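You operate a simulated robot arm through the tools that you are given. There is no shell and no other tool.

You run a simulated robot arm. Do the job below in one go: nothing can be reset, and whatever is moved stays where it is left.

JOB
Lock the white box in the chest drawer that its label names. Set down upright: white box.

Only the result counts: the job must be done as asked and must still hold three seconds after the hand-in. Knocking over, shifting, dropping, spilling or breaking anything else fails it.

ROBOT AND FRAMES
A 7-joint arm with a two-finger parallel gripper, fixed in place. Base frame: the origin is on the floor under the middle of its stand, x ahead of it, y to its left, z up. Units: m, degrees, N and s.
It reaches about 1.247 m from its shoulder. Its first joint turns from -132.0 to 132.0 degrees. Payload 3.91 kg.
The TCP is the grasp point between the finger pads, 0.03 m short of the fingertips. In the tool frame z runs along the fingers and y along their closing line. Largest opening 0.11 m; finger width 0.02, thickness 0.01; the body of the gripper, 0.048 by 0.112 m, starts 0.055 m behind the TCP.
Orientation is that of the tool frame in the base frame, as a unit quaternion [w, x, y, z]. With the fingers straight down and closing along the base's y, the tool's x points along the base's -x, its y along +y and its z along -z.

CONTROLS
- The arm moves only by the tool jog_arm. Its argument "plan" is a list of rows, each a list of 7 numbers: the shift along the base's x, y, z in m, then the turn, a rotation vector about the base's x, y, z in degrees, then the closure in counts, from 0 (fully open) to 255 (shut). In form: [[dx, dy, dz, wx, wy, wz, fingers], ...]. A call has 1 to 20 rows; each row shifts and turns the commanded pose from where the row before left it. A row lasts 0.2 s, in which the tool goes at most 0.05 m and 8.6 degrees; a call with a longer step from one row to the next is refused whole, and so is a gripper value outside its range. Where a pose cannot be reached the arm comes as near as it can. A force on the tool above 40 N (or 10 N above the force at the start of the call, whichever is more), or a blocked arm, ends the call early, and 0.2 s more pass. Each finger travels about 0.108 m/s and halts on what it meets, pressing with about 42 N; the grip force reading is that of the motor and also rises with nothing between the fingers. The clock runs only during rows and for 0.2 s after the last one: add rows that do not move to give the fingers time. It gives the time, the measured TCP pose, the force on the tool (base axes), the opening and the grip force at its end, in the units of the frame above (readings bear some noise), with the torque about the TCP (base axes, N m) and any sound that the robot's microphone picked up.
- Cameras (640 x 400 px; columns grow to the right, rows downward): "scene" is fixed at [0.3995, -0.5003, 1.825]; the picture's right is [0.79, -0.61, 0.00], its down [-0.43, -0.55, -0.72] and it looks along [0.44, 0.57, -0.70] (base axes); focal length 315 px, centre (320, 200). "wrist" rides on the gripper at [0.072, 0.017, -0.103] in the tool frame; the picture's right is [-0.23, 0.97, 0.00], its down [-0.76, -0.18, -0.62] and it looks along [-0.61, -0.14, 0.78] (tool axes); focal length 222 px, centre (320, 200). There is no depth. A picture from a camera that has moved, and an enlarged one, comes with that camera's place and axes in the base frame and with its lens.
- capture(camera): a new picture of that camera. It takes no simulated time.
- zoom(camera, box): a new picture of the part [left, top, right, bottom] of that camera's present view, enlarged. It takes no simulated time.
- sign_off(): hands the job in; it is judged then, once.

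Nothing tells you positions but the pictures and the camera data. Unless the task says otherwise, let go and move clear before handing in.

The tools are called after "Call:" as a command line: name --pt "numbers of a row" for each row, then --argument value for the rest, lists and objects as JSON in quotes. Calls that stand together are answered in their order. jog_arm: Moves the arm, as the interface text tells. Its arguments: {"type":"object","properties":{"plan":{"type":"array"}},"required":["plan"]} The other tools are called the same way: capture (camera) takes a picture; zoom (camera, box) takes an enlarged picture of a part of a camera's view; sign_off () hands the job in.

At the start:

```text
time: 0.0
position: [0.535, 0.1858, 1.4682]
ee_rot: [-0.001, 0.0, 1.0, 0.001]
ft_force: [0.7, 0.6, -0.7]
wrist_torque: [-0.01, 0.01, -0.01]
gripper_width: 0.1101
grip_force: 0.0
```

scene: 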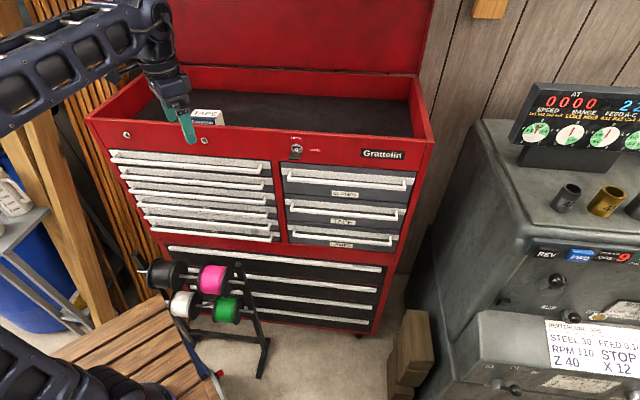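
wrist: 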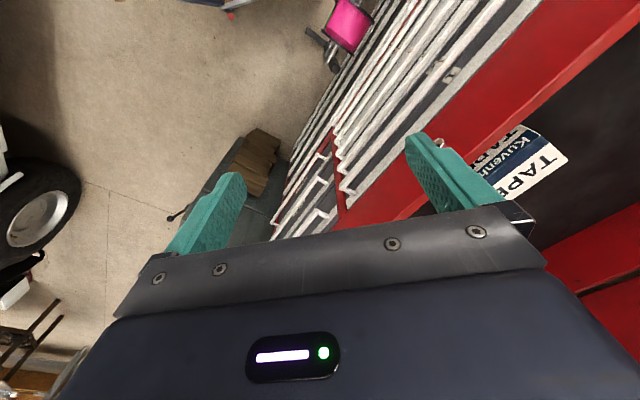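

I see a red tool chest with an open top tray holding a white box labelled "TAPE...", and three labelled drawers on the right with a key in a lock above them. I'll zoom in to read labels and lock before moving.

Call:
zoom --camera "scene" --box '[270, 120, 430, 260]'

Call:
zoom --camera "scene" --box '[130, 60, 290, 160]'

Call:
zoom --camera "wrist" --box '[400, 80, 640, 230]'

Call:
zoom --camera "scene" --box '[270, 130, 340, 174]'

```text
2.86 times, centred on (350, 190) of scene
camera zoom: at [0.3995, -0.5003, 1.825], right [0.79, -0.61, 0.0], down [-0.43, -0.55, -0.72], along [0.44, 0.57, -0.7], focal length 901 px, centre (234, 229)
```

zoom: 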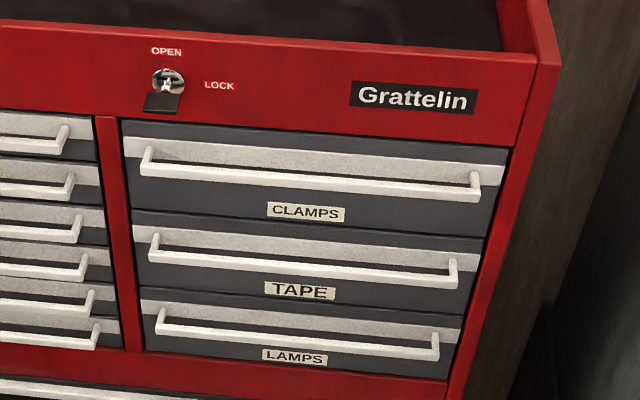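

```text
4.00 times, centred on (210, 110) of scene
camera zoom: at [0.3995, -0.5003, 1.825], right [0.79, -0.61, 0.0], down [-0.43, -0.55, -0.72], along [0.44, 0.57, -0.7], focal length 1262 px, centre (760, 560)
```

zoom: 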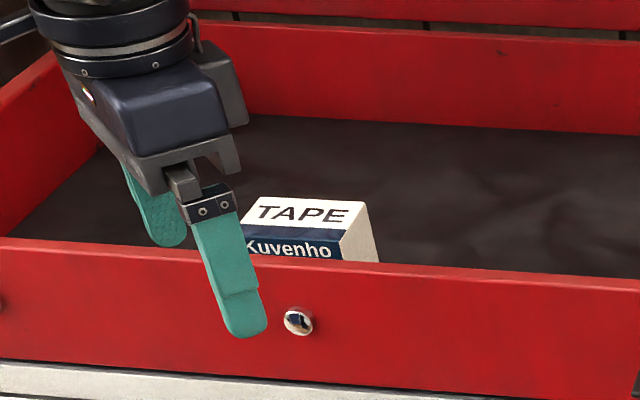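

```text
2.67 times, centred on (520, 155) of wrist
camera zoom: at [0.465, 0.2031, 1.5708], right [0.23, 0.97, 0.0], down [0.76, -0.18, 0.62], along [0.61, -0.14, -0.78], focal length 592 px, centre (-213, 320)
```

zoom: 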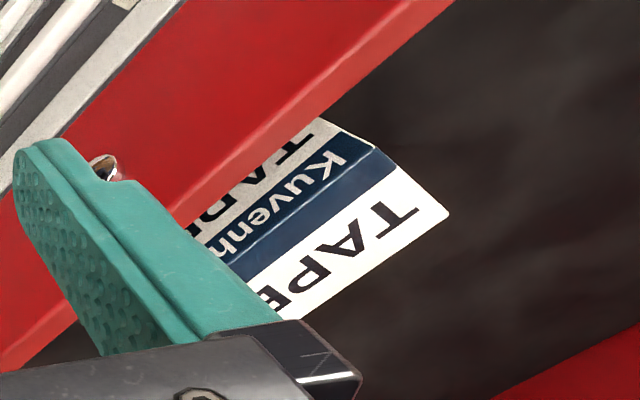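

```text
9.09 times, centred on (305, 152) of scene
camera zoom: at [0.3995, -0.5003, 1.825], right [0.79, -0.61, 0.0], down [-0.43, -0.55, -0.72], along [0.44, 0.57, -0.7], focal length 2868 px, centre (456, 636)
```

zoom: 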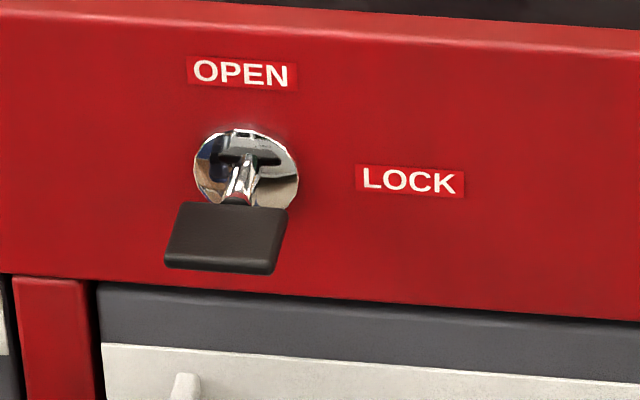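

The key's flat bow lies horizontal, so it points at LOCK, and the drawers are probably locked now. The chest front faces the robot at about 45° in plan, with the lock at roughly (0.80, 0.12, 1.31) and the box in the top tray marked TAPE. I'll turn the wrist to face the chest for better views.

Call:
jog_arm --pt "0 0 0.02 0 0 7.5 0" --pt "0 0 0.02 0 0 7.5 0" --pt "0 0 0.02 0 0 7.5 0" --pt "0 0 0.02 0 0 7.5 0" --pt "0 0 0 0 0 7.5 0" --pt "0 0 0 0 0 7.5 0" --pt "0 0 0 0 0 0 0"

Call:
capture --camera "wrist"

Call:
capture --camera "scene"

```text
time: 1.6
position: [0.5371, 0.1852, 1.5494]
ee_rot: [0.001, -0.384, 0.923, 0.0]
ft_force: [0.3, 0.7, 0.2]
wrist_torque: [-0.06, 0.01, 0.0]
gripper_width: 0.1101
grip_force: 0.0
```

```text
taken
camera wrist: at [0.4742, 0.1467, 1.6509], right [-0.53, 0.85, 0.0], down [0.66, 0.41, 0.62], along [0.53, 0.33, -0.78], focal length 222 px, centre (320, 200)
```

wrist: 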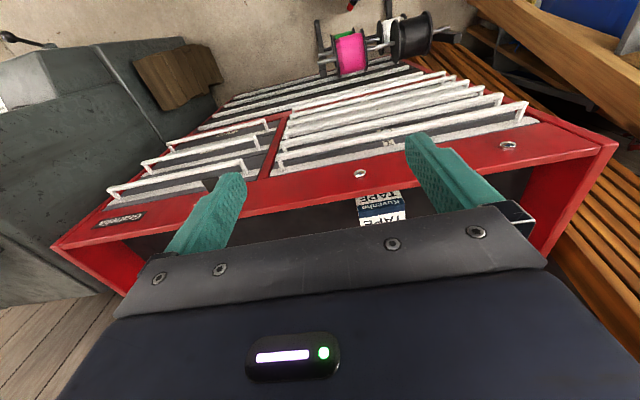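

```text
taken
```

scene: 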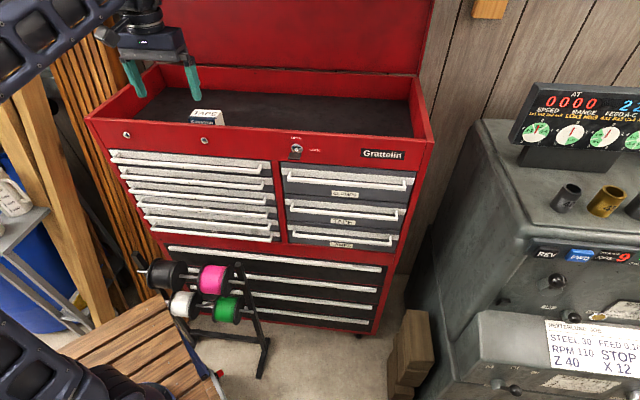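

The wrist now sees the chest front and the box upside-down. I'll zoom in to get precise pixels for triangulation.

Call:
zoom --camera "wrist" --box '[320, 120, 480, 240]'

Call:
zoom --camera "wrist" --box '[40, 100, 300, 280]'

Call:
zoom --camera "scene" --box '[150, 80, 270, 155]'

Call:
zoom --camera "scene" --box '[70, 90, 270, 215]'

Call:
zoom --camera "scene" --box '[260, 60, 460, 185]'

```text
3.33 times, centred on (400, 180) of wrist
camera zoom: at [0.4742, 0.1467, 1.6509], right [-0.53, 0.85, 0.0], down [0.66, 0.41, 0.62], along [0.53, 0.33, -0.78], focal length 740 px, centre (53, 267)
```

zoom: 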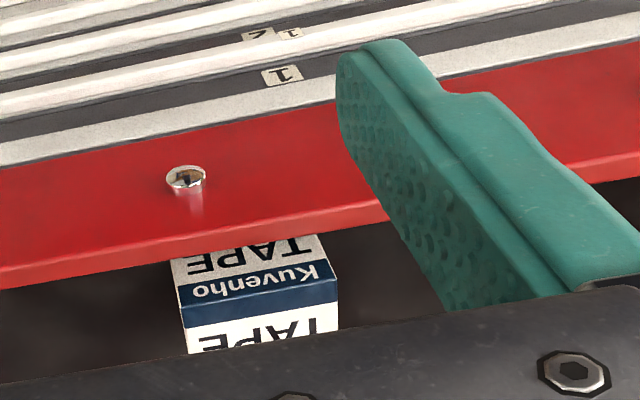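

```text
2.22 times, centred on (170, 190) of wrist
camera zoom: at [0.4742, 0.1467, 1.6509], right [-0.53, 0.85, 0.0], down [0.66, 0.41, 0.62], along [0.53, 0.33, -0.78], focal length 494 px, centre (653, 222)
```

zoom: 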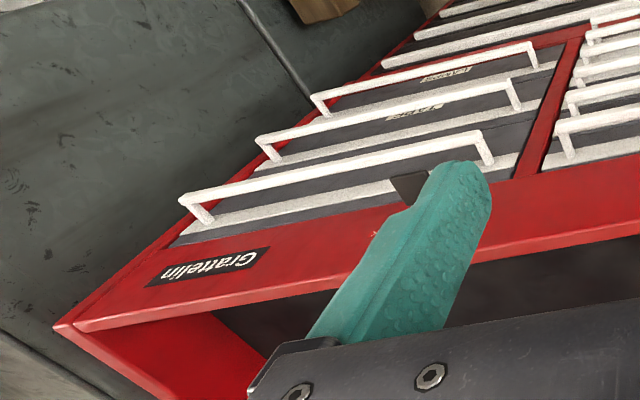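

```text
5.33 times, centred on (210, 118) of scene
camera zoom: at [0.3995, -0.5003, 1.825], right [0.79, -0.61, 0.0], down [-0.43, -0.55, -0.72], along [0.44, 0.57, -0.7], focal length 1682 px, centre (907, 640)
```

zoom: 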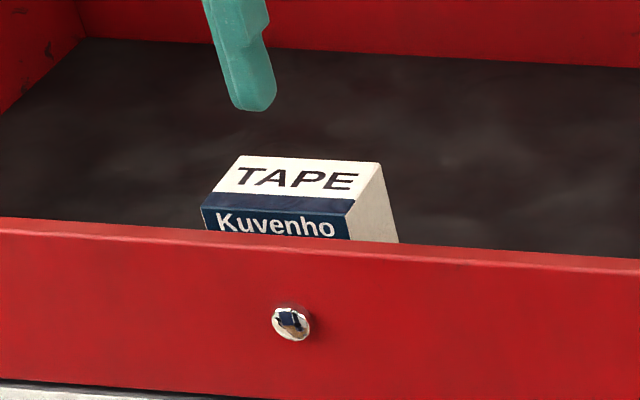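

```text
3.20 times, centred on (170, 152) of scene
camera zoom: at [0.3995, -0.5003, 1.825], right [0.79, -0.61, 0.0], down [-0.43, -0.55, -0.72], along [0.44, 0.57, -0.7], focal length 1009 px, centre (800, 352)
```

zoom: 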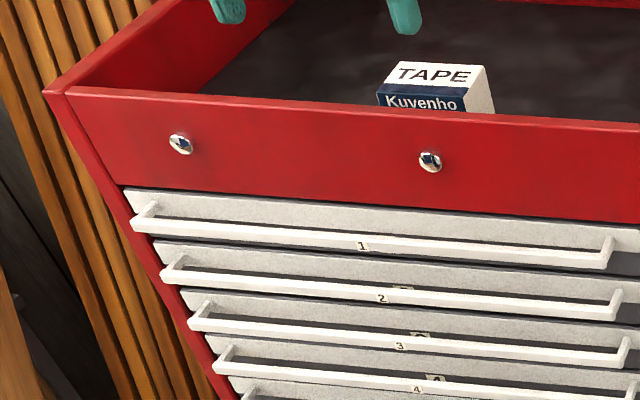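

```text
3.20 times, centred on (360, 122) of scene
camera zoom: at [0.3995, -0.5003, 1.825], right [0.79, -0.61, 0.0], down [-0.43, -0.55, -0.72], along [0.44, 0.57, -0.7], focal length 1009 px, centre (192, 448)
```

zoom: 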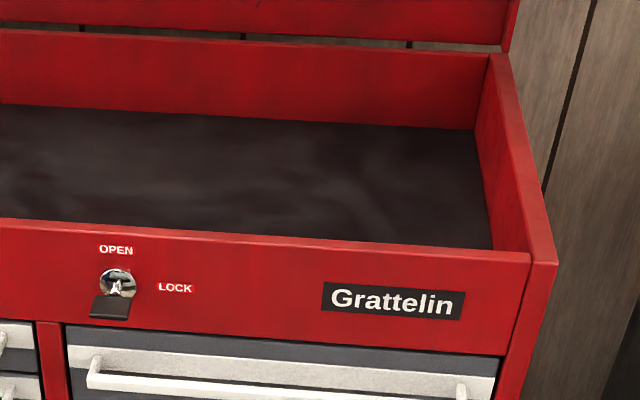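

The triangulated positions agree: the chest front runs along about -44.4°, the lock is near (0.802, 0.129, 1.306), the box top is near (0.654, 0.403, 1.343), and the TAPE drawer spans z of about 1.0 to 1.12. I'll bring the tool horizontal in front of the lock, well back from it, and take a closer look.

Call:
jog_arm --pt "0.0059 -0.0158 -0.0162 6.532 0.074 -4.619 0" --pt "0.0059 -0.0158 -0.0162 6.532 0.074 -4.619 40" --pt "0.0059 -0.0158 -0.0162 6.532 0.074 -4.619 80" --pt "0.0059 -0.0158 -0.0162 6.532 0.074 -4.619 120" --pt "0.0059 -0.0158 -0.0162 6.532 0.074 -4.619 150" --pt "0.0059 -0.0158 -0.0162 6.532 0.074 -4.619 150" --pt "0.0059 -0.0158 -0.0162 6.532 0.074 -4.619 150" --pt "0.0059 -0.0158 -0.0162 6.532 0.074 -4.619 150" --pt "0.0059 -0.0158 -0.0162 6.532 0.074 -4.619 150" --pt "0.0059 -0.0158 -0.0162 6.532 0.074 -4.619 150" --pt "0.0059 -0.0158 -0.0162 6.532 0.074 -4.619 150" --pt "0.0059 -0.0158 -0.0162 6.532 0.074 -4.619 150" --pt "0.0059 -0.0158 -0.0162 6.532 0.074 -4.619 150" --pt "0.0059 -0.0158 -0.0162 6.532 0.074 -4.619 150" --pt "0.0059 -0.0158 -0.0162 6.532 0.074 -4.619 150" --pt "0 0 0 0 0 0 150"

Call:
capture --camera "wrist"

Call:
capture --camera "scene"

```text
time: 5.0
position: [0.6243, -0.0515, 1.3055]
ee_rot: [0.263, 0.271, 0.653, 0.657]
ft_force: [0.3, -0.1, -0.7]
wrist_torque: [0.02, 0.02, 0.01]
gripper_width: 0.0453
grip_force: 0.1
```

```text
taken
camera wrist: at [0.5021, -0.0743, 1.322], right [0.17, -0.17, 0.97], down [0.11, -0.98, -0.19], along [0.98, 0.13, -0.15], focal length 222 px, centre (320, 200)
```

wrist: 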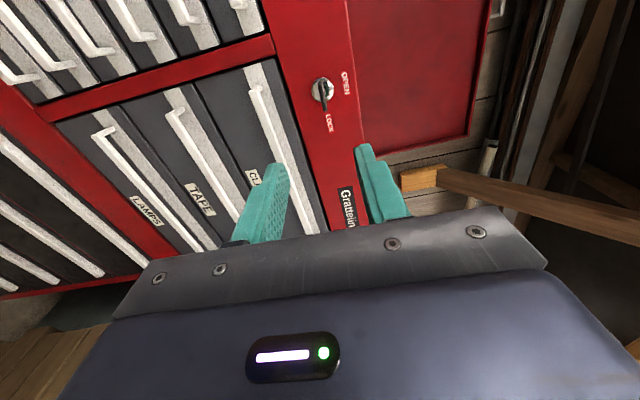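

```text
taken
```

scene: 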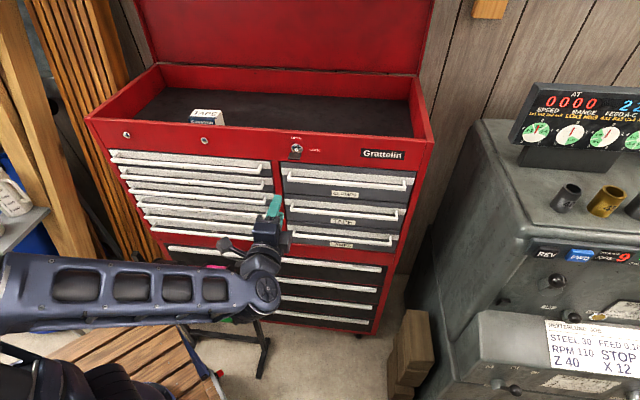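

The tool is now horizontal in front of the chest, and the wrist camera sees the key with the OPEN and LOCK marks and the handles. I'll zoom in for detail.

Call:
zoom --camera "wrist" --box '[280, 50, 380, 150]'

Call:
zoom --camera "wrist" --box '[60, 60, 380, 260]'

Call:
zoom --camera "scene" --box '[265, 125, 425, 225]'

```text
4.00 times, centred on (330, 100) of wrist
camera zoom: at [0.5021, -0.0743, 1.322], right [0.17, -0.17, 0.97], down [0.11, -0.98, -0.19], along [0.98, 0.13, -0.15], focal length 888 px, centre (280, 600)
```

zoom: 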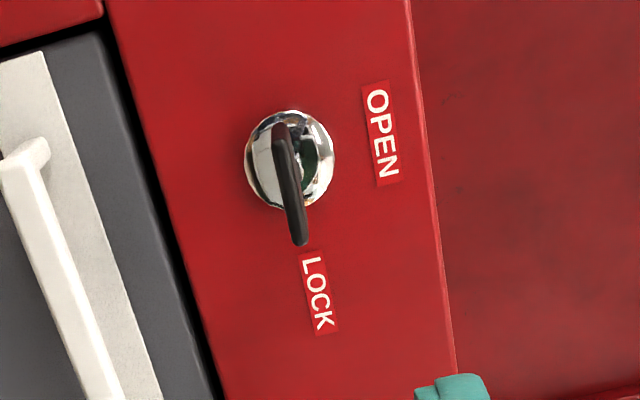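

```text
2.00 times, centred on (220, 160) of wrist
camera zoom: at [0.5021, -0.0743, 1.322], right [0.17, -0.17, 0.97], down [0.11, -0.98, -0.19], along [0.98, 0.13, -0.15], focal length 444 px, centre (520, 280)
```

zoom: 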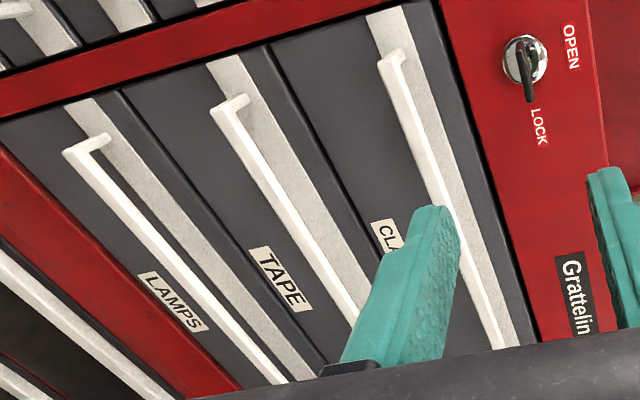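

```text
4.00 times, centred on (345, 175) of scene
camera zoom: at [0.3995, -0.5003, 1.825], right [0.79, -0.61, 0.0], down [-0.43, -0.55, -0.72], along [0.44, 0.57, -0.7], focal length 1262 px, centre (220, 300)
```

zoom: 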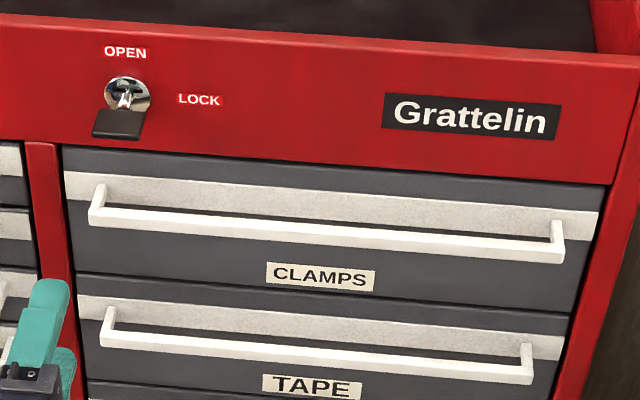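

The key's flat is edge-on and points to LOCK, so the chest is locked and has to be unlocked first. The key axis is at about (0.78, 0.10, 1.308). I'll advance toward the bow and check alignment before gripping.

Call:
jog_arm --pt "0.018 0.0178 0.0004 0 0 0 150" --pt "0.018 0.0178 0.0004 0 0 0 150" --pt "0.018 0.0178 0.0004 0 0 0 150" --pt "0.018 0.0178 0.0004 0 0 0 150" --pt "0.018 0.0178 0.0004 0 0 0 150" --pt "0.0 0.0 0 0 0 0 150"

Call:
capture --camera "wrist"

Call:
zoom --camera "scene" --box '[240, 110, 380, 200]'

```text
time: 6.4
position: [0.7146, 0.0372, 1.3078]
ee_rot: [0.264, 0.27, 0.653, 0.656]
ft_force: [-0.7, -0.1, -0.3]
wrist_torque: [0.01, 0.01, 0.0]
gripper_width: 0.0452
grip_force: 0.0
```

```text
taken
camera wrist: at [0.5913, 0.0147, 1.3243], right [0.17, -0.17, 0.97], down [0.11, -0.98, -0.19], along [0.98, 0.14, -0.15], focal length 222 px, centre (320, 200)
```

wrist: 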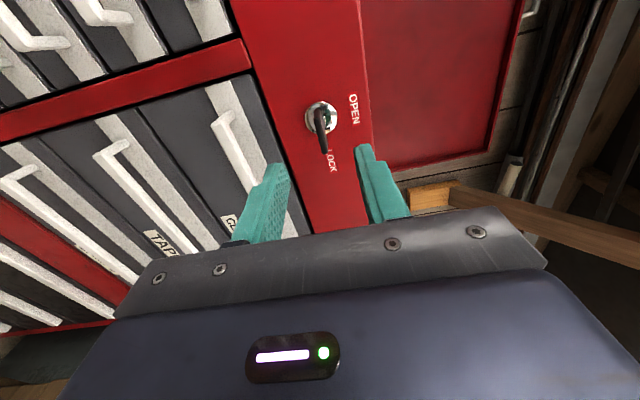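

```text
4.44 times, centred on (310, 155) of scene
camera zoom: at [0.3995, -0.5003, 1.825], right [0.79, -0.61, 0.0], down [-0.43, -0.55, -0.72], along [0.44, 0.57, -0.7], focal length 1402 px, centre (364, 400)
```

zoom: 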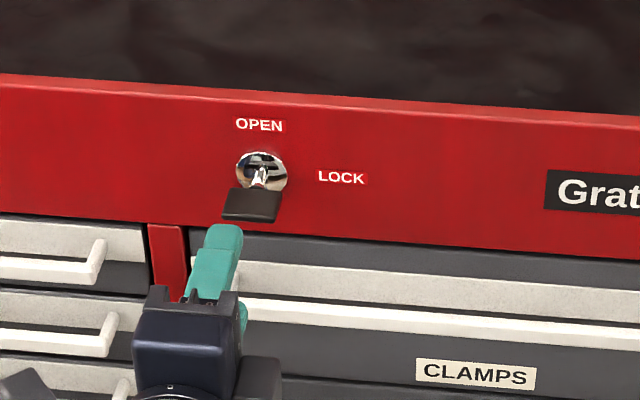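

Fingers straddle the key's height. I'll zoom once more to confirm the key axis before the final approach.

Call:
zoom --camera "wrist" --box '[280, 80, 400, 180]'

```text
4.00 times, centred on (340, 130) of wrist
camera zoom: at [0.5913, 0.0147, 1.3243], right [0.17, -0.17, 0.97], down [0.11, -0.98, -0.19], along [0.98, 0.14, -0.15], focal length 888 px, centre (240, 480)
```

zoom: 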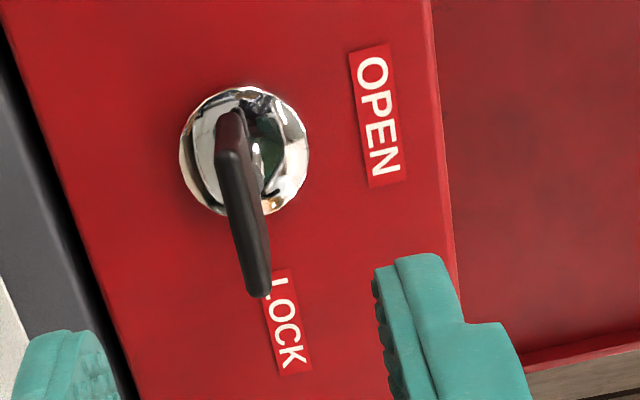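

The key bow's outer edge triangulates to (0.7655, 0.0903, 1.3077), which matches the TCP line almost exactly. I'll advance 78 mm and close on the bow.

Call:
jog_arm --pt "0.0136 0.014 0 0 0 0 150" --pt "0.0136 0.014 0 0 0 0 150" --pt "0.0136 0.014 0 0 0 0 150" --pt "0.0136 0.014 0 0 0 0 150" --pt "0 0 0 0 0 0 150"

Call:
capture --camera "wrist"

Call:
zoom --camera "scene" --box '[240, 110, 380, 200]'

```text
time: 7.6
position: [0.7699, 0.0937, 1.3082]
ee_rot: [0.264, 0.271, 0.653, 0.656]
ft_force: [0.2, -0.3, 0.6]
wrist_torque: [-0.01, -0.03, 0.0]
gripper_width: 0.0453
grip_force: 0.1
```

```text
taken
camera wrist: at [0.6463, 0.0712, 1.3246], right [0.17, -0.17, 0.97], down [0.11, -0.98, -0.19], along [0.98, 0.14, -0.15], focal length 222 px, centre (320, 200)
```

wrist: 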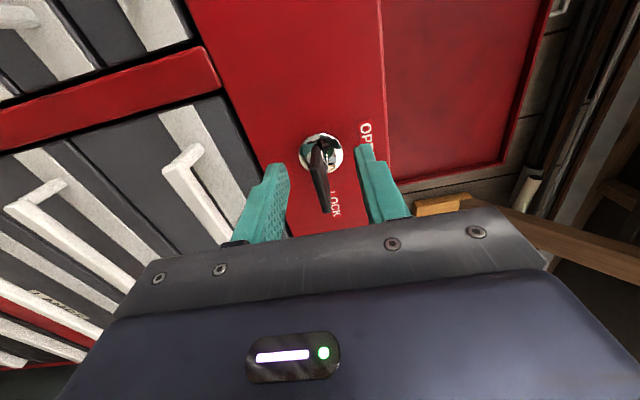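

```text
4.44 times, centred on (310, 155) of scene
camera zoom: at [0.3995, -0.5003, 1.825], right [0.79, -0.61, 0.0], down [-0.43, -0.55, -0.72], along [0.44, 0.57, -0.7], focal length 1402 px, centre (364, 400)
```

zoom: 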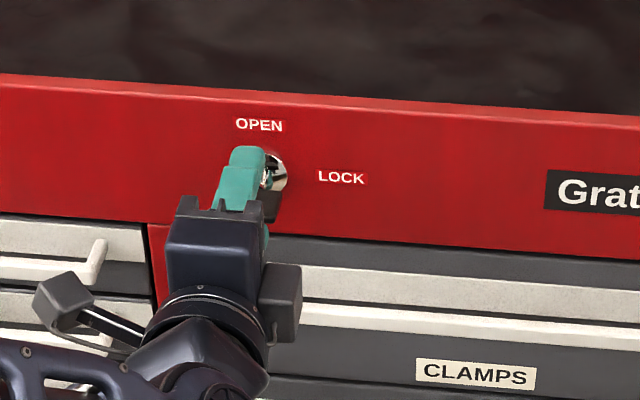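

The bow lies centred between the fingers, so I'm closing on it now.

Call:
jog_arm --pt "0 0 0 0 0 0 200" --pt "0 0 0 0 0 0 230" --pt "0 0 0 0 0 0 255" --pt "0 0 0 0 0 0 255" --pt "0 0 0 0 0 0 255"

Call:
capture --camera "wrist"

```text
time: 8.8
position: [0.7688, 0.0945, 1.3071]
ee_rot: [0.263, 0.271, 0.654, 0.655]
ft_force: [1.9, 2.2, 3.4]
wrist_torque: [0.1, -0.12, 0.0]
gripper_width: 0.0097
grip_force: 45.1
```

```text
taken
camera wrist: at [0.6462, 0.0711, 1.3247], right [0.17, -0.17, 0.97], down [0.11, -0.98, -0.19], along [0.98, 0.14, -0.15], focal length 222 px, centre (320, 200)
```

wrist: 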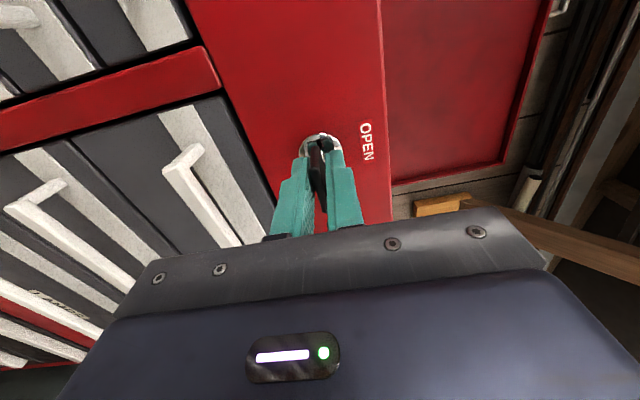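

The bow is gripped at about 9.7 mm thick with low side forces. I'll turn counter-clockwise (seen from the front) toward OPEN in small steps.

Call:
jog_arm --pt "0 0 0 -4.2 -4.29 0 255" --pt "0 0 0 -4.2 -4.29 0 255" --pt "0 0 0 -4.2 -4.29 0 255" --pt "0 0 0 -4.2 -4.29 0 255" --pt "0 0 0 0 0 0 255"

Call:
capture --camera "wrist"

```text
time: 10.0
position: [0.7696, 0.094, 1.3073]
ee_rot: [0.394, 0.129, 0.696, 0.586]
ft_force: [-1.8, -1.3, -4.6]
wrist_torque: [-0.31, 0.29, 0.61]
gripper_width: 0.0094
grip_force: 45.7
```

```text
taken
camera wrist: at [0.6456, 0.0716, 1.2929], right [-0.13, 0.13, 0.98], down [0.11, -0.98, 0.14], along [0.99, 0.13, 0.11], focal length 222 px, centre (320, 200)
```

wrist: 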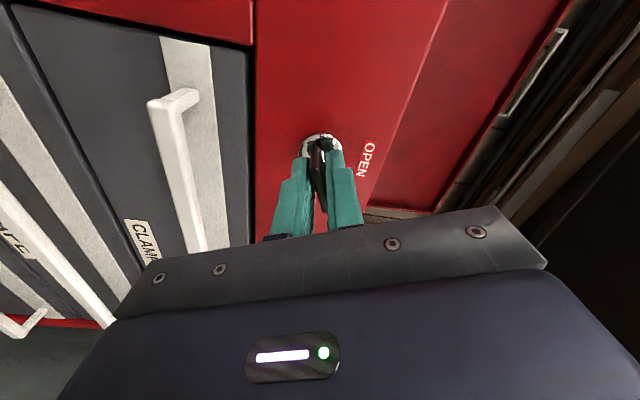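

The key turns freely with small forces, now about 24° round. I'll continue toward OPEN.

Call:
jog_arm --pt "0 0 0 -4.2 -4.29 0 255" --pt "0 0 0 -4.2 -4.29 0 255" --pt "0 0 0 -4.2 -4.29 0 255" --pt "0 0 0 -4.2 -4.29 0 255" --pt "0 0 0 -4.2 -4.29 0 255" --pt "0 0 0 -4.2 -4.29 0 255" --pt "0 0 0 -4.2 -4.29 0 255" --pt "0 0 0 -4.2 -4.29 0 255" --pt "0 0 0 -4.2 -4.29 0 255" --pt "0 0 0 -4.2 -4.29 0 255" --pt "0 0 0 -4.2 -4.29 0 255" --pt "0 0 0 0 0 0 255"

Call:
capture --camera "wrist"

Call:
zoom --camera "scene" --box '[240, 110, 380, 200]'

```text
time: 12.6
position: [0.7705, 0.0928, 1.3076]
ee_rot: [0.651, -0.271, 0.653, 0.277]
ft_force: [16.6, -18.3, -18.7]
wrist_torque: [-0.73, 0.71, -0.73]
gripper_width: 0.0097
grip_force: 45.2
```

```text
taken
camera wrist: at [0.687, 0.0315, 1.2339], right [-0.69, 0.68, 0.24], down [-0.31, -0.57, 0.76], along [0.65, 0.45, 0.61], focal length 222 px, centre (320, 200)
```

wrist: 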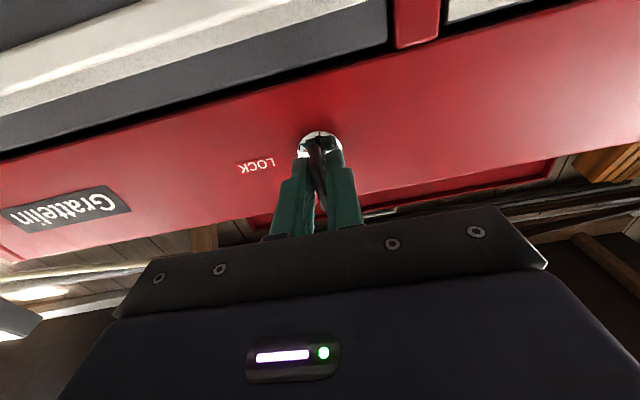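

```text
4.44 times, centred on (310, 155) of scene
camera zoom: at [0.3995, -0.5003, 1.825], right [0.79, -0.61, 0.0], down [-0.43, -0.55, -0.72], along [0.44, 0.57, -0.7], focal length 1402 px, centre (364, 400)
```

zoom: 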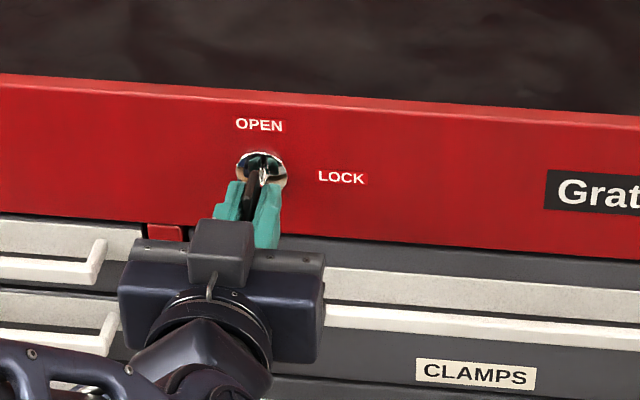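

The key now stands vertical under OPEN. I'll release it, back straight out and check it.

Call:
jog_arm --pt "0 0 0 0 0 0 220" --pt "0 0 0 0 0 0 150" --pt "0 0 0 0 0 0 150" --pt "-0.014 -0.0143 0 0 0 0 150" --pt "-0.014 -0.0143 0 0 0 0 150" --pt "-0.021 -0.0215 0 0 0 0 150" --pt "-0.028 -0.0286 0 0 0 0 150" --pt "-0.028 -0.0286 0 0 0 0 150" --pt "0 0 0 0 0 0 150"

Call:
capture --camera "wrist"

Call:
zoom --camera "scene" --box '[240, 110, 380, 200]'

```text
time: 14.6
position: [0.6641, -0.0135, 1.3072]
ee_rot: [0.65, -0.27, 0.654, 0.277]
ft_force: [-0.5, -0.6, 0.4]
wrist_torque: [-0.01, 0.0, -0.02]
gripper_width: 0.0457
grip_force: 0.1
```

```text
taken
camera wrist: at [0.5802, -0.0742, 1.2348], right [-0.69, 0.68, 0.24], down [-0.3, -0.57, 0.76], along [0.65, 0.46, 0.61], focal length 222 px, centre (320, 200)
```

wrist: 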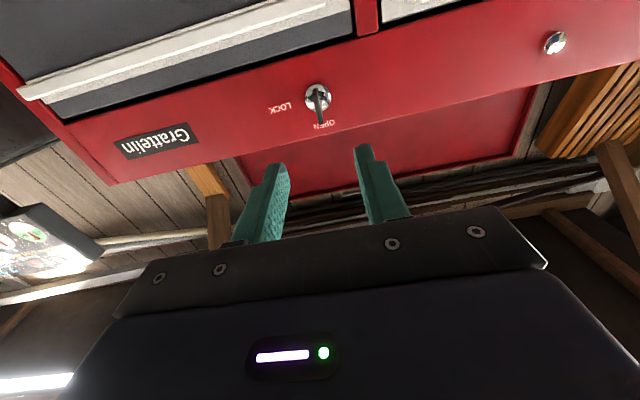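

```text
4.44 times, centred on (310, 155) of scene
camera zoom: at [0.3995, -0.5003, 1.825], right [0.79, -0.61, 0.0], down [-0.43, -0.55, -0.72], along [0.44, 0.57, -0.7], focal length 1402 px, centre (364, 400)
```

zoom: 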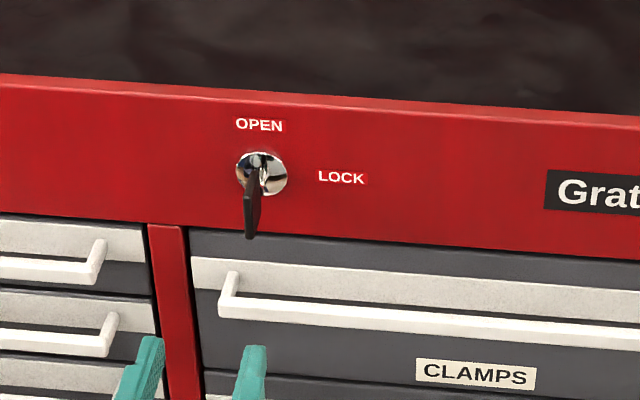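

The key is vertical at OPEN. The TAPE handle bar runs along u at N of about 0.613 and z of about 1.093, with its centre near U=0.63. I'll roll the gripper back to close vertically and line up with the middle of that bar.

Call:
jog_arm --pt "0.0095 -0.0093 -0.0195 5.69 5.82 0 150" --pt "0.0095 -0.0093 -0.0195 5.69 5.82 0 150" --pt "0.0095 -0.0093 -0.0195 5.69 5.82 0 150" --pt "0.0095 -0.0093 -0.0195 5.69 5.82 0 150" --pt "0.0095 -0.0093 -0.0195 5.69 5.82 0 150" --pt "0.0095 -0.0093 -0.0195 5.69 5.82 0 150" --pt "0.0095 -0.0093 -0.0195 5.69 5.82 0 150" --pt "0.0095 -0.0093 -0.0195 5.69 5.82 0 150" --pt "0.0095 -0.0093 -0.0195 5.69 5.82 0 150" --pt "0.0095 -0.0093 -0.0195 5.69 5.82 0 150" --pt "0.0095 -0.0093 -0.0195 5.69 5.82 0 150" --pt "0 0 0 0 0 0 150"

Call:
capture --camera "wrist"

Call:
capture --camera "scene"

```text
time: 17.2
position: [0.769, -0.1167, 1.0923]
ee_rot: [0.265, 0.268, 0.655, 0.655]
ft_force: [0.3, -0.1, 0.3]
wrist_torque: [0.01, 0.03, 0.0]
gripper_width: 0.0453
grip_force: 0.1
```

```text
taken
camera wrist: at [0.646, -0.139, 1.1089], right [0.16, -0.16, 0.97], down [0.11, -0.98, -0.18], along [0.98, 0.14, -0.14], focal length 222 px, centre (320, 200)
```

wrist: 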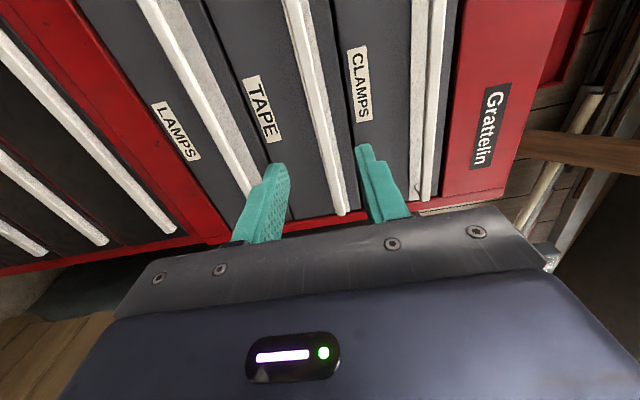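

```text
taken
```

scene: 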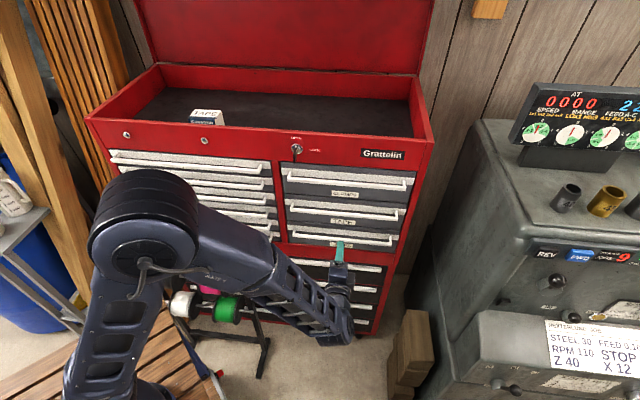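

The TAPE bar sits between the fingers in the view. I'll zoom to verify its height and distance.

Call:
zoom --camera "wrist" --box '[220, 60, 420, 220]'

Call:
zoom --camera "scene" --box '[265, 150, 425, 260]'

```text
2.50 times, centred on (320, 140) of wrist
camera zoom: at [0.646, -0.139, 1.1089], right [0.16, -0.16, 0.97], down [0.11, -0.98, -0.18], along [0.98, 0.14, -0.14], focal length 555 px, centre (320, 350)
```

zoom: 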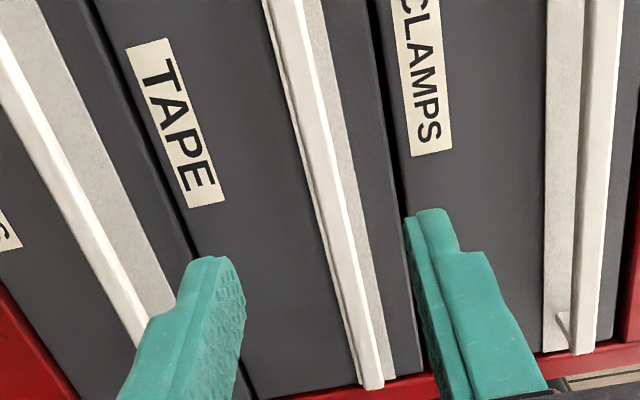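

```text
3.64 times, centred on (345, 205) of scene
camera zoom: at [0.3995, -0.5003, 1.825], right [0.79, -0.61, 0.0], down [-0.43, -0.55, -0.72], along [0.44, 0.57, -0.7], focal length 1147 px, centre (229, 182)
```

zoom: 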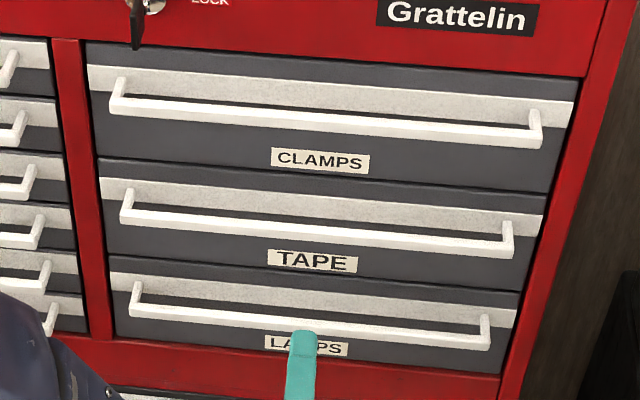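

The bar is centred between the fingers at z of about 1.088. I'll advance 157 mm so it sits at the pads, then close.

Call:
jog_arm --pt "0.0183 0.0187 -0.0006 0 0 0 150" --pt "0.0183 0.0187 -0.0006 0 0 0 150" --pt "0.0183 0.0187 -0.0006 0 0 0 150" --pt "0.0183 0.0187 -0.0006 0 0 0 150" --pt "0.0183 0.0187 -0.0006 0 0 0 150" --pt "0.0183 0.0187 -0.0006 0 0 0 150" --pt "0 0 0 0 0 0 150" --pt "0 0 0 0 0 0 200" --pt "0 0 0 0 0 0 255" --pt "0 0 0 0 0 0 255" --pt "0 0 0 0 0 0 255"

Call:
capture --camera "wrist"

Call:
capture --camera "scene"

```text
time: 19.6
position: [0.8799, -0.0029, 1.0885]
ee_rot: [0.265, 0.269, 0.655, 0.654]
ft_force: [-2.4, 0.9, -24.0]
wrist_torque: [-0.64, -0.46, -0.71]
gripper_width: 0.0139
grip_force: 44.9
```

```text
taken
camera wrist: at [0.7563, -0.0253, 1.1045], right [0.17, -0.16, 0.97], down [0.11, -0.98, -0.18], along [0.98, 0.13, -0.15], focal length 222 px, centre (320, 200)
```

wrist: 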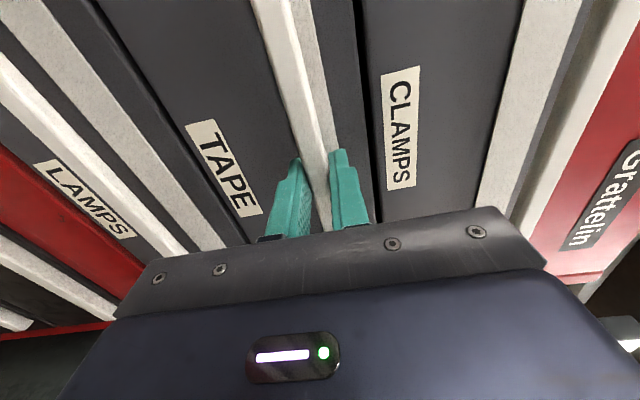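

```text
taken
```

scene: 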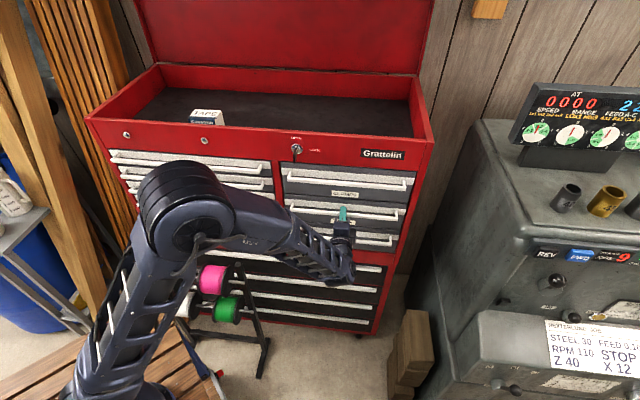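

The bar is gripped at 13.9 mm, with a slight vertical preload. I'll ease down 1.5 mm and pull gently to test the drawer.

Call:
jog_arm --pt "0 0 -0.0015 0 0 0 255" --pt "-0.007 -0.0072 0 0 0 0 255" --pt "-0.007 -0.0072 0 0 0 0 255" --pt "-0.007 -0.0072 0 0 0 0 255" --pt "-0.007 -0.0072 0 0 0 0 255" --pt "0 0 0 0 0 0 255"

Call:
zoom --camera "scene" --box '[265, 150, 425, 260]'

```text
time: 21.0
position: [0.851, -0.0318, 1.0881]
ee_rot: [0.266, 0.267, 0.655, 0.654]
ft_force: [-9.6, 7.1, -16.5]
wrist_torque: [-0.52, -0.2, 1.44]
gripper_width: 0.0137
grip_force: 45.0
```

```text
3.64 times, centred on (345, 205) of scene
camera zoom: at [0.3995, -0.5003, 1.825], right [0.79, -0.61, 0.0], down [-0.43, -0.55, -0.72], along [0.44, 0.57, -0.7], focal length 1147 px, centre (229, 182)
```

zoom: 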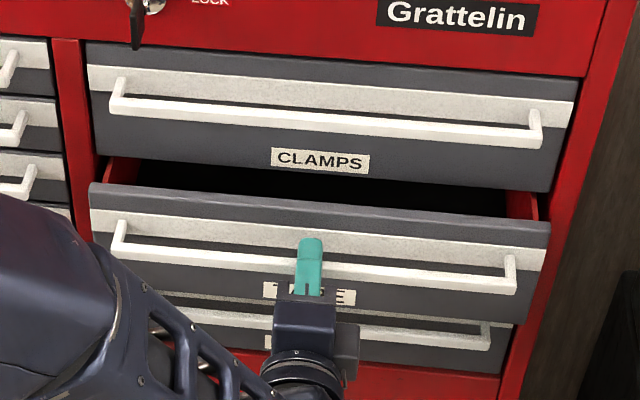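

The drawer is unlocked and sliding out. The small lateral force suggests the chest is at exactly 45°, so I'll pull along (-0.7071, -0.7071) and continue about 0.21 m.

Call:
jog_arm --pt "-0.0075 -0.0065 -0.0005 0 0 0 255" --pt "-0.0141 -0.0141 0 0 0 0 255" --pt "-0.0141 -0.0141 0 0 0 0 255" --pt "-0.0141 -0.0141 0 0 0 0 255" --pt "-0.0141 -0.0141 0 0 0 0 255" --pt "-0.0141 -0.0141 0 0 0 0 255" --pt "0 0 0 0 0 0 255"

Call:
capture --camera "scene"

```text
time: 22.6
position: [0.7724, -0.1102, 1.0877]
ee_rot: [0.267, 0.268, 0.655, 0.654]
ft_force: [-9.3, 9.6, -5.1]
wrist_torque: [-0.32, -0.2, -0.81]
gripper_width: 0.0139
grip_force: 44.7
```

```text
taken
```

scene: 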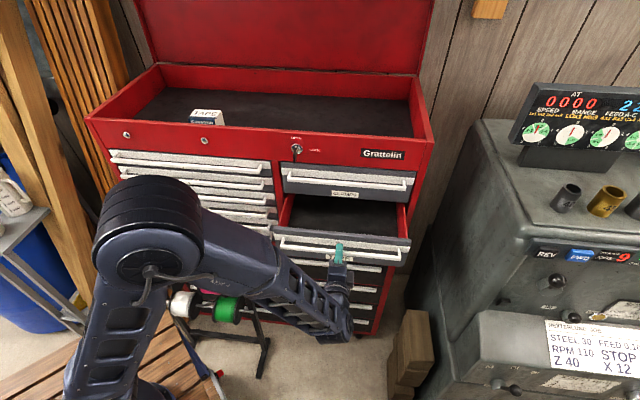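

The drawer slides smoothly, with the lateral force constant, so 45° is right. It's about 0.15 m open and I'll pull roughly 0.10 m further.

Call:
jog_arm --pt "-0.0146 -0.0136 0 0 0 0 255" --pt "-0.0141 -0.0141 0 0 0 0 255" --pt "-0.0141 -0.0141 0 0 0 0 255" --pt "-0.0141 -0.0141 0 0 0 0 255" --pt "-0.0141 -0.0141 0 0 0 0 255" --pt "0 0 0 0 0 0 255"

Call:
capture --camera "scene"

Call:
capture --camera "wrist"

```text
time: 24.0
position: [0.7012, -0.1798, 1.0891]
ee_rot: [0.267, 0.268, 0.655, 0.654]
ft_force: [9.6, -8.7, 20.6]
wrist_torque: [0.08, -0.32, -1.45]
gripper_width: 0.0136
grip_force: 45.1
```

```text
taken
```

scene: 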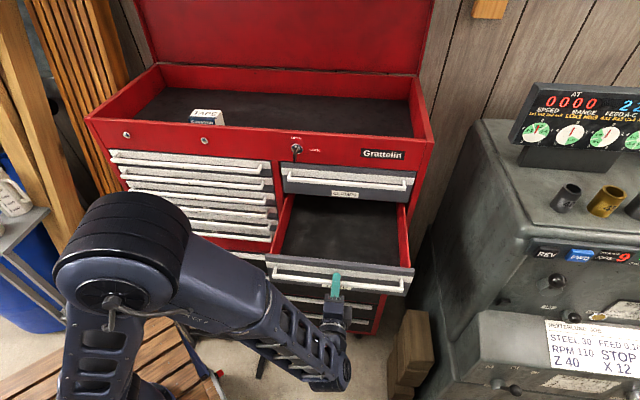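

```text
taken
camera wrist: at [0.5783, -0.2029, 1.1039], right [0.16, -0.16, 0.97], down [0.11, -0.98, -0.18], along [0.98, 0.13, -0.14], focal length 222 px, centre (320, 200)
```

wrist: 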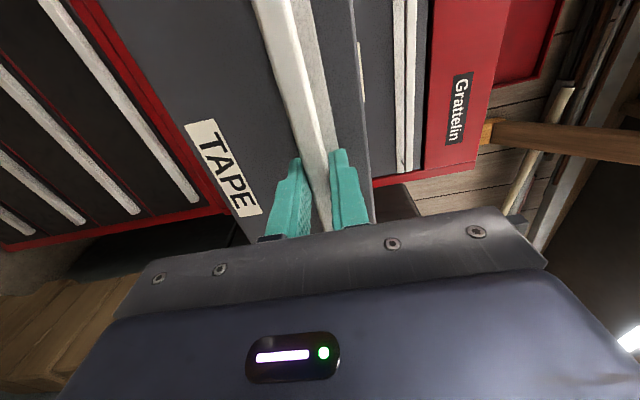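

The drawer is open 0.25 m and empty. I'll release the handle, back off, and raise the hand clear before going over to the box.

Call:
jog_arm --pt "0 0 0 0 0 0 210" --pt "0 0 0 0 0 0 150" --pt "0 0 0 0 0 0 150" --pt "-0.0127 -0.0127 0 0 0 0 150" --pt "-0.0127 -0.0127 0 0 0 0 150" --pt "-0.0127 -0.0127 0 0 0 0 150" --pt "-0.0127 -0.0127 0 0 0 0 150" --pt "-0.0127 -0.0127 0 0 0 0 150" --pt "0 0 0.043 0 0 0 120" --pt "0 0 0.043 0 0 0 90" --pt "0 0 0.043 0 0 0 60" --pt "0 0 0.043 0 0 0 30" --pt "0 0 0.043 0 0 0 0" --pt "0 0 0.043 0 0 0 0" --pt "0 0 0.043 0 0 0 0" --pt "0 0 0.043 0 0 0 0" --pt "0 0 0.043 0 0 0 0" --pt "0 0 0.043 0 0 0 0"

Call:
capture --camera "scene"

```text
time: 27.8
position: [0.6362, -0.2441, 1.516]
ee_rot: [0.266, 0.268, 0.655, 0.654]
ft_force: [0.9, -0.1, -1.3]
wrist_torque: [0.01, -0.01, 0.03]
gripper_width: 0.1098
grip_force: 0.0
```

```text
taken
```

scene: 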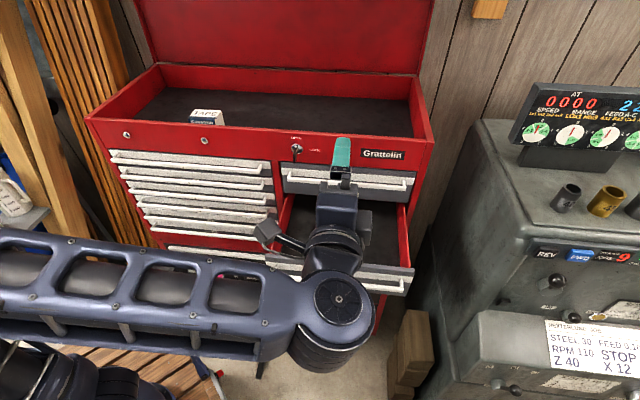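

The hand is clear and the drawer stayed open. Next I'll swing over to the box with the fingers turning to point down.

Call:
jog_arm --pt "-0.0029 0.039 0.0005 -6.532 0 4.619 0" --pt "-0.0029 0.039 0.0005 -6.532 0 4.619 0" --pt "-0.0029 0.039 0.0005 -6.532 0 4.619 0" --pt "-0.0029 0.039 0.0005 -6.532 0 4.619 0" --pt "-0.0029 0.039 0.0005 -6.532 0 4.619 0" --pt "-0.0029 0.039 0.0005 -6.532 0 4.619 0" --pt "-0.0029 0.039 0.0005 -6.532 0 4.619 0" --pt "-0.0029 0.039 0.0005 -6.532 0 4.619 0" --pt "-0.0029 0.039 0.0005 -6.532 0 4.619 0" --pt "-0.0029 0.039 0.0005 -6.532 0 4.619 0" --pt "-0.0029 0.039 0.0005 -6.532 0 4.619 0" --pt "-0.0029 0.039 0.0005 -6.532 0 4.619 0" --pt "-0.0029 0.039 0.0005 -6.532 0 4.619 0" --pt "-0.0029 0.039 0.0005 -6.532 0 4.619 0" --pt "-0.0029 0.039 0.0005 -6.532 0 4.619 0" --pt "0 0 0 0 0 0 0"

Call:
capture --camera "scene"

Call:
capture --camera "wrist"

```text
time: 31.2
position: [0.5946, 0.3433, 1.5252]
ee_rot: [-0.006, -0.381, 0.924, -0.003]
ft_force: [-0.4, 0.7, -0.2]
wrist_torque: [0.0, 0.0, 0.01]
gripper_width: 0.1103
grip_force: 0.0
```

```text
taken
```

scene: 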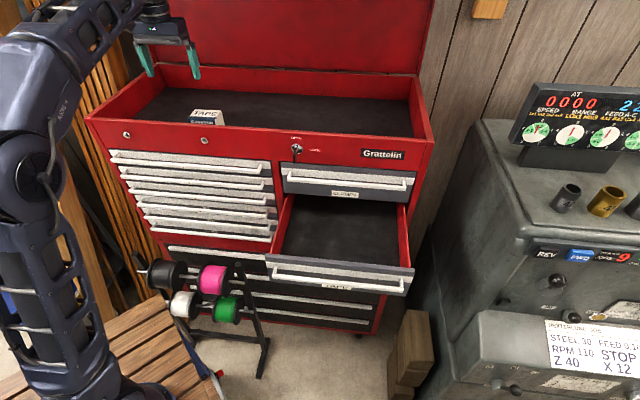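

```text
taken
camera wrist: at [0.5325, 0.305, 1.6277], right [-0.53, 0.85, 0.0], down [0.67, 0.42, 0.61], along [0.52, 0.32, -0.79], focal length 222 px, centre (320, 200)
```

wrist: 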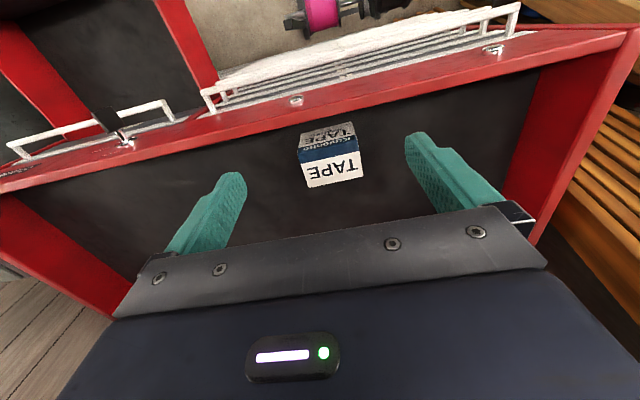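

I now have a clear view of the box from above. I'll zoom both cameras on it to fix its pose.

Call:
zoom --camera "wrist" --box '[270, 90, 390, 200]'

Call:
zoom --camera "scene" --box '[170, 85, 250, 135]'

```text
3.64 times, centred on (330, 145) of wrist
camera zoom: at [0.5325, 0.305, 1.6277], right [-0.53, 0.85, 0.0], down [0.67, 0.42, 0.61], along [0.52, 0.32, -0.79], focal length 808 px, centre (284, 400)
```

zoom: 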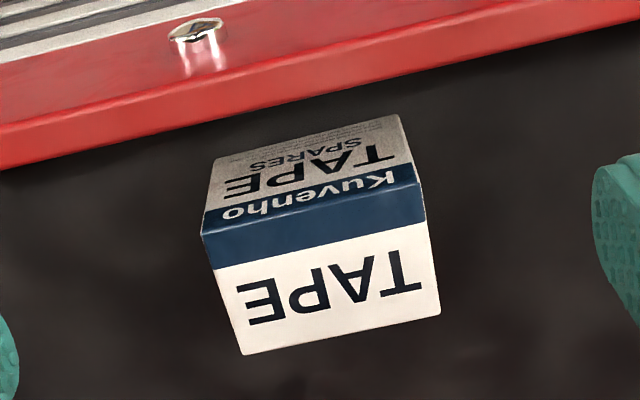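

```text
8.00 times, centred on (210, 110) of scene
camera zoom: at [0.3995, -0.5003, 1.825], right [0.79, -0.61, 0.0], down [-0.43, -0.55, -0.72], along [0.44, 0.57, -0.7], focal length 2523 px, centre (1200, 920)
```

zoom: 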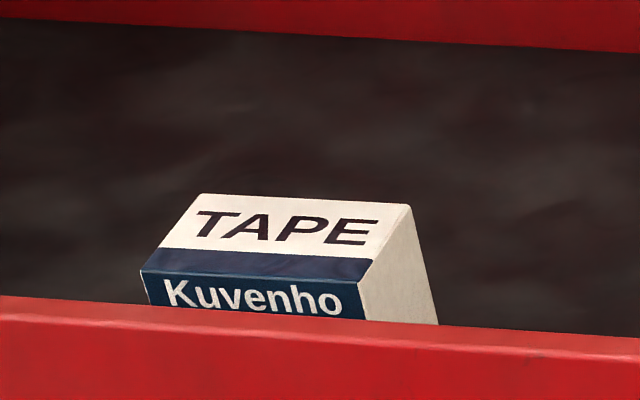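

The box is about 84 × 54 × 79 mm, centred near (0.658, 0.403) with its top at z of about 1.342, and nearly aligned with the chest. I'll move above it, correct the small tilt, and descend part-way to check alignment.

Call:
jog_arm --pt "0.0157 0.015 0 0.54 -0.54 1.0 0" --pt "0.0157 0.015 0 0 0 0 0" --pt "0.0157 0.015 0 0 0 0 0" --pt "0.0157 0.015 0 0 0 0 0" --pt "0 0 -0.03 0 0 0 0" --pt "0 0 -0.03 0 0 0 0" --pt "0 0 -0.03 0 0 0 0" --pt "0 0 -0.03 0 0 0 0" --pt "0 0 0 0 0 0 0"

Call:
capture --camera "wrist"

Call:
zoom --camera "scene" --box '[140, 50, 270, 140]'

```text
time: 33.2
position: [0.6572, 0.4013, 1.4054]
ee_rot: [0.001, -0.39, 0.921, 0.0]
ft_force: [0.3, -0.5, 0.2]
wrist_torque: [0.0, -0.02, 0.0]
gripper_width: 0.1099
grip_force: 0.0
```

```text
taken
camera wrist: at [0.5958, 0.3622, 1.5075], right [-0.54, 0.84, 0.0], down [0.66, 0.42, 0.63], along [0.53, 0.34, -0.78], focal length 222 px, centre (320, 200)
```

wrist: 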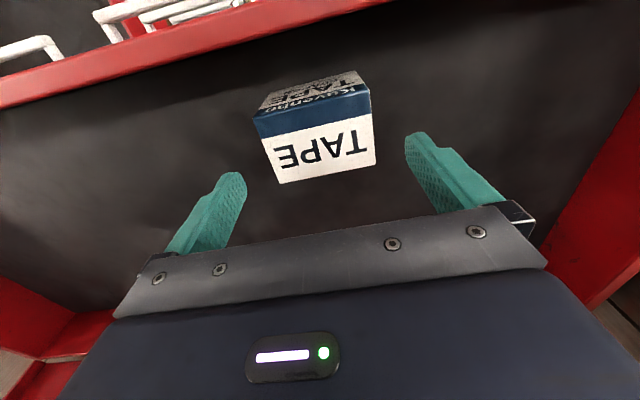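

```text
4.44 times, centred on (205, 95) of scene
camera zoom: at [0.3995, -0.5003, 1.825], right [0.79, -0.61, 0.0], down [-0.43, -0.55, -0.72], along [0.44, 0.57, -0.7], focal length 1402 px, centre (831, 667)
```

zoom: 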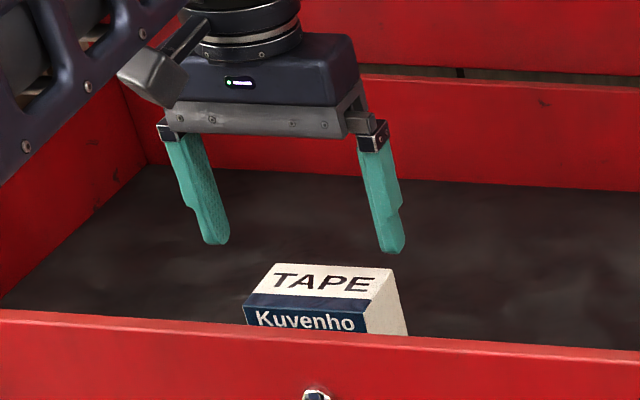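

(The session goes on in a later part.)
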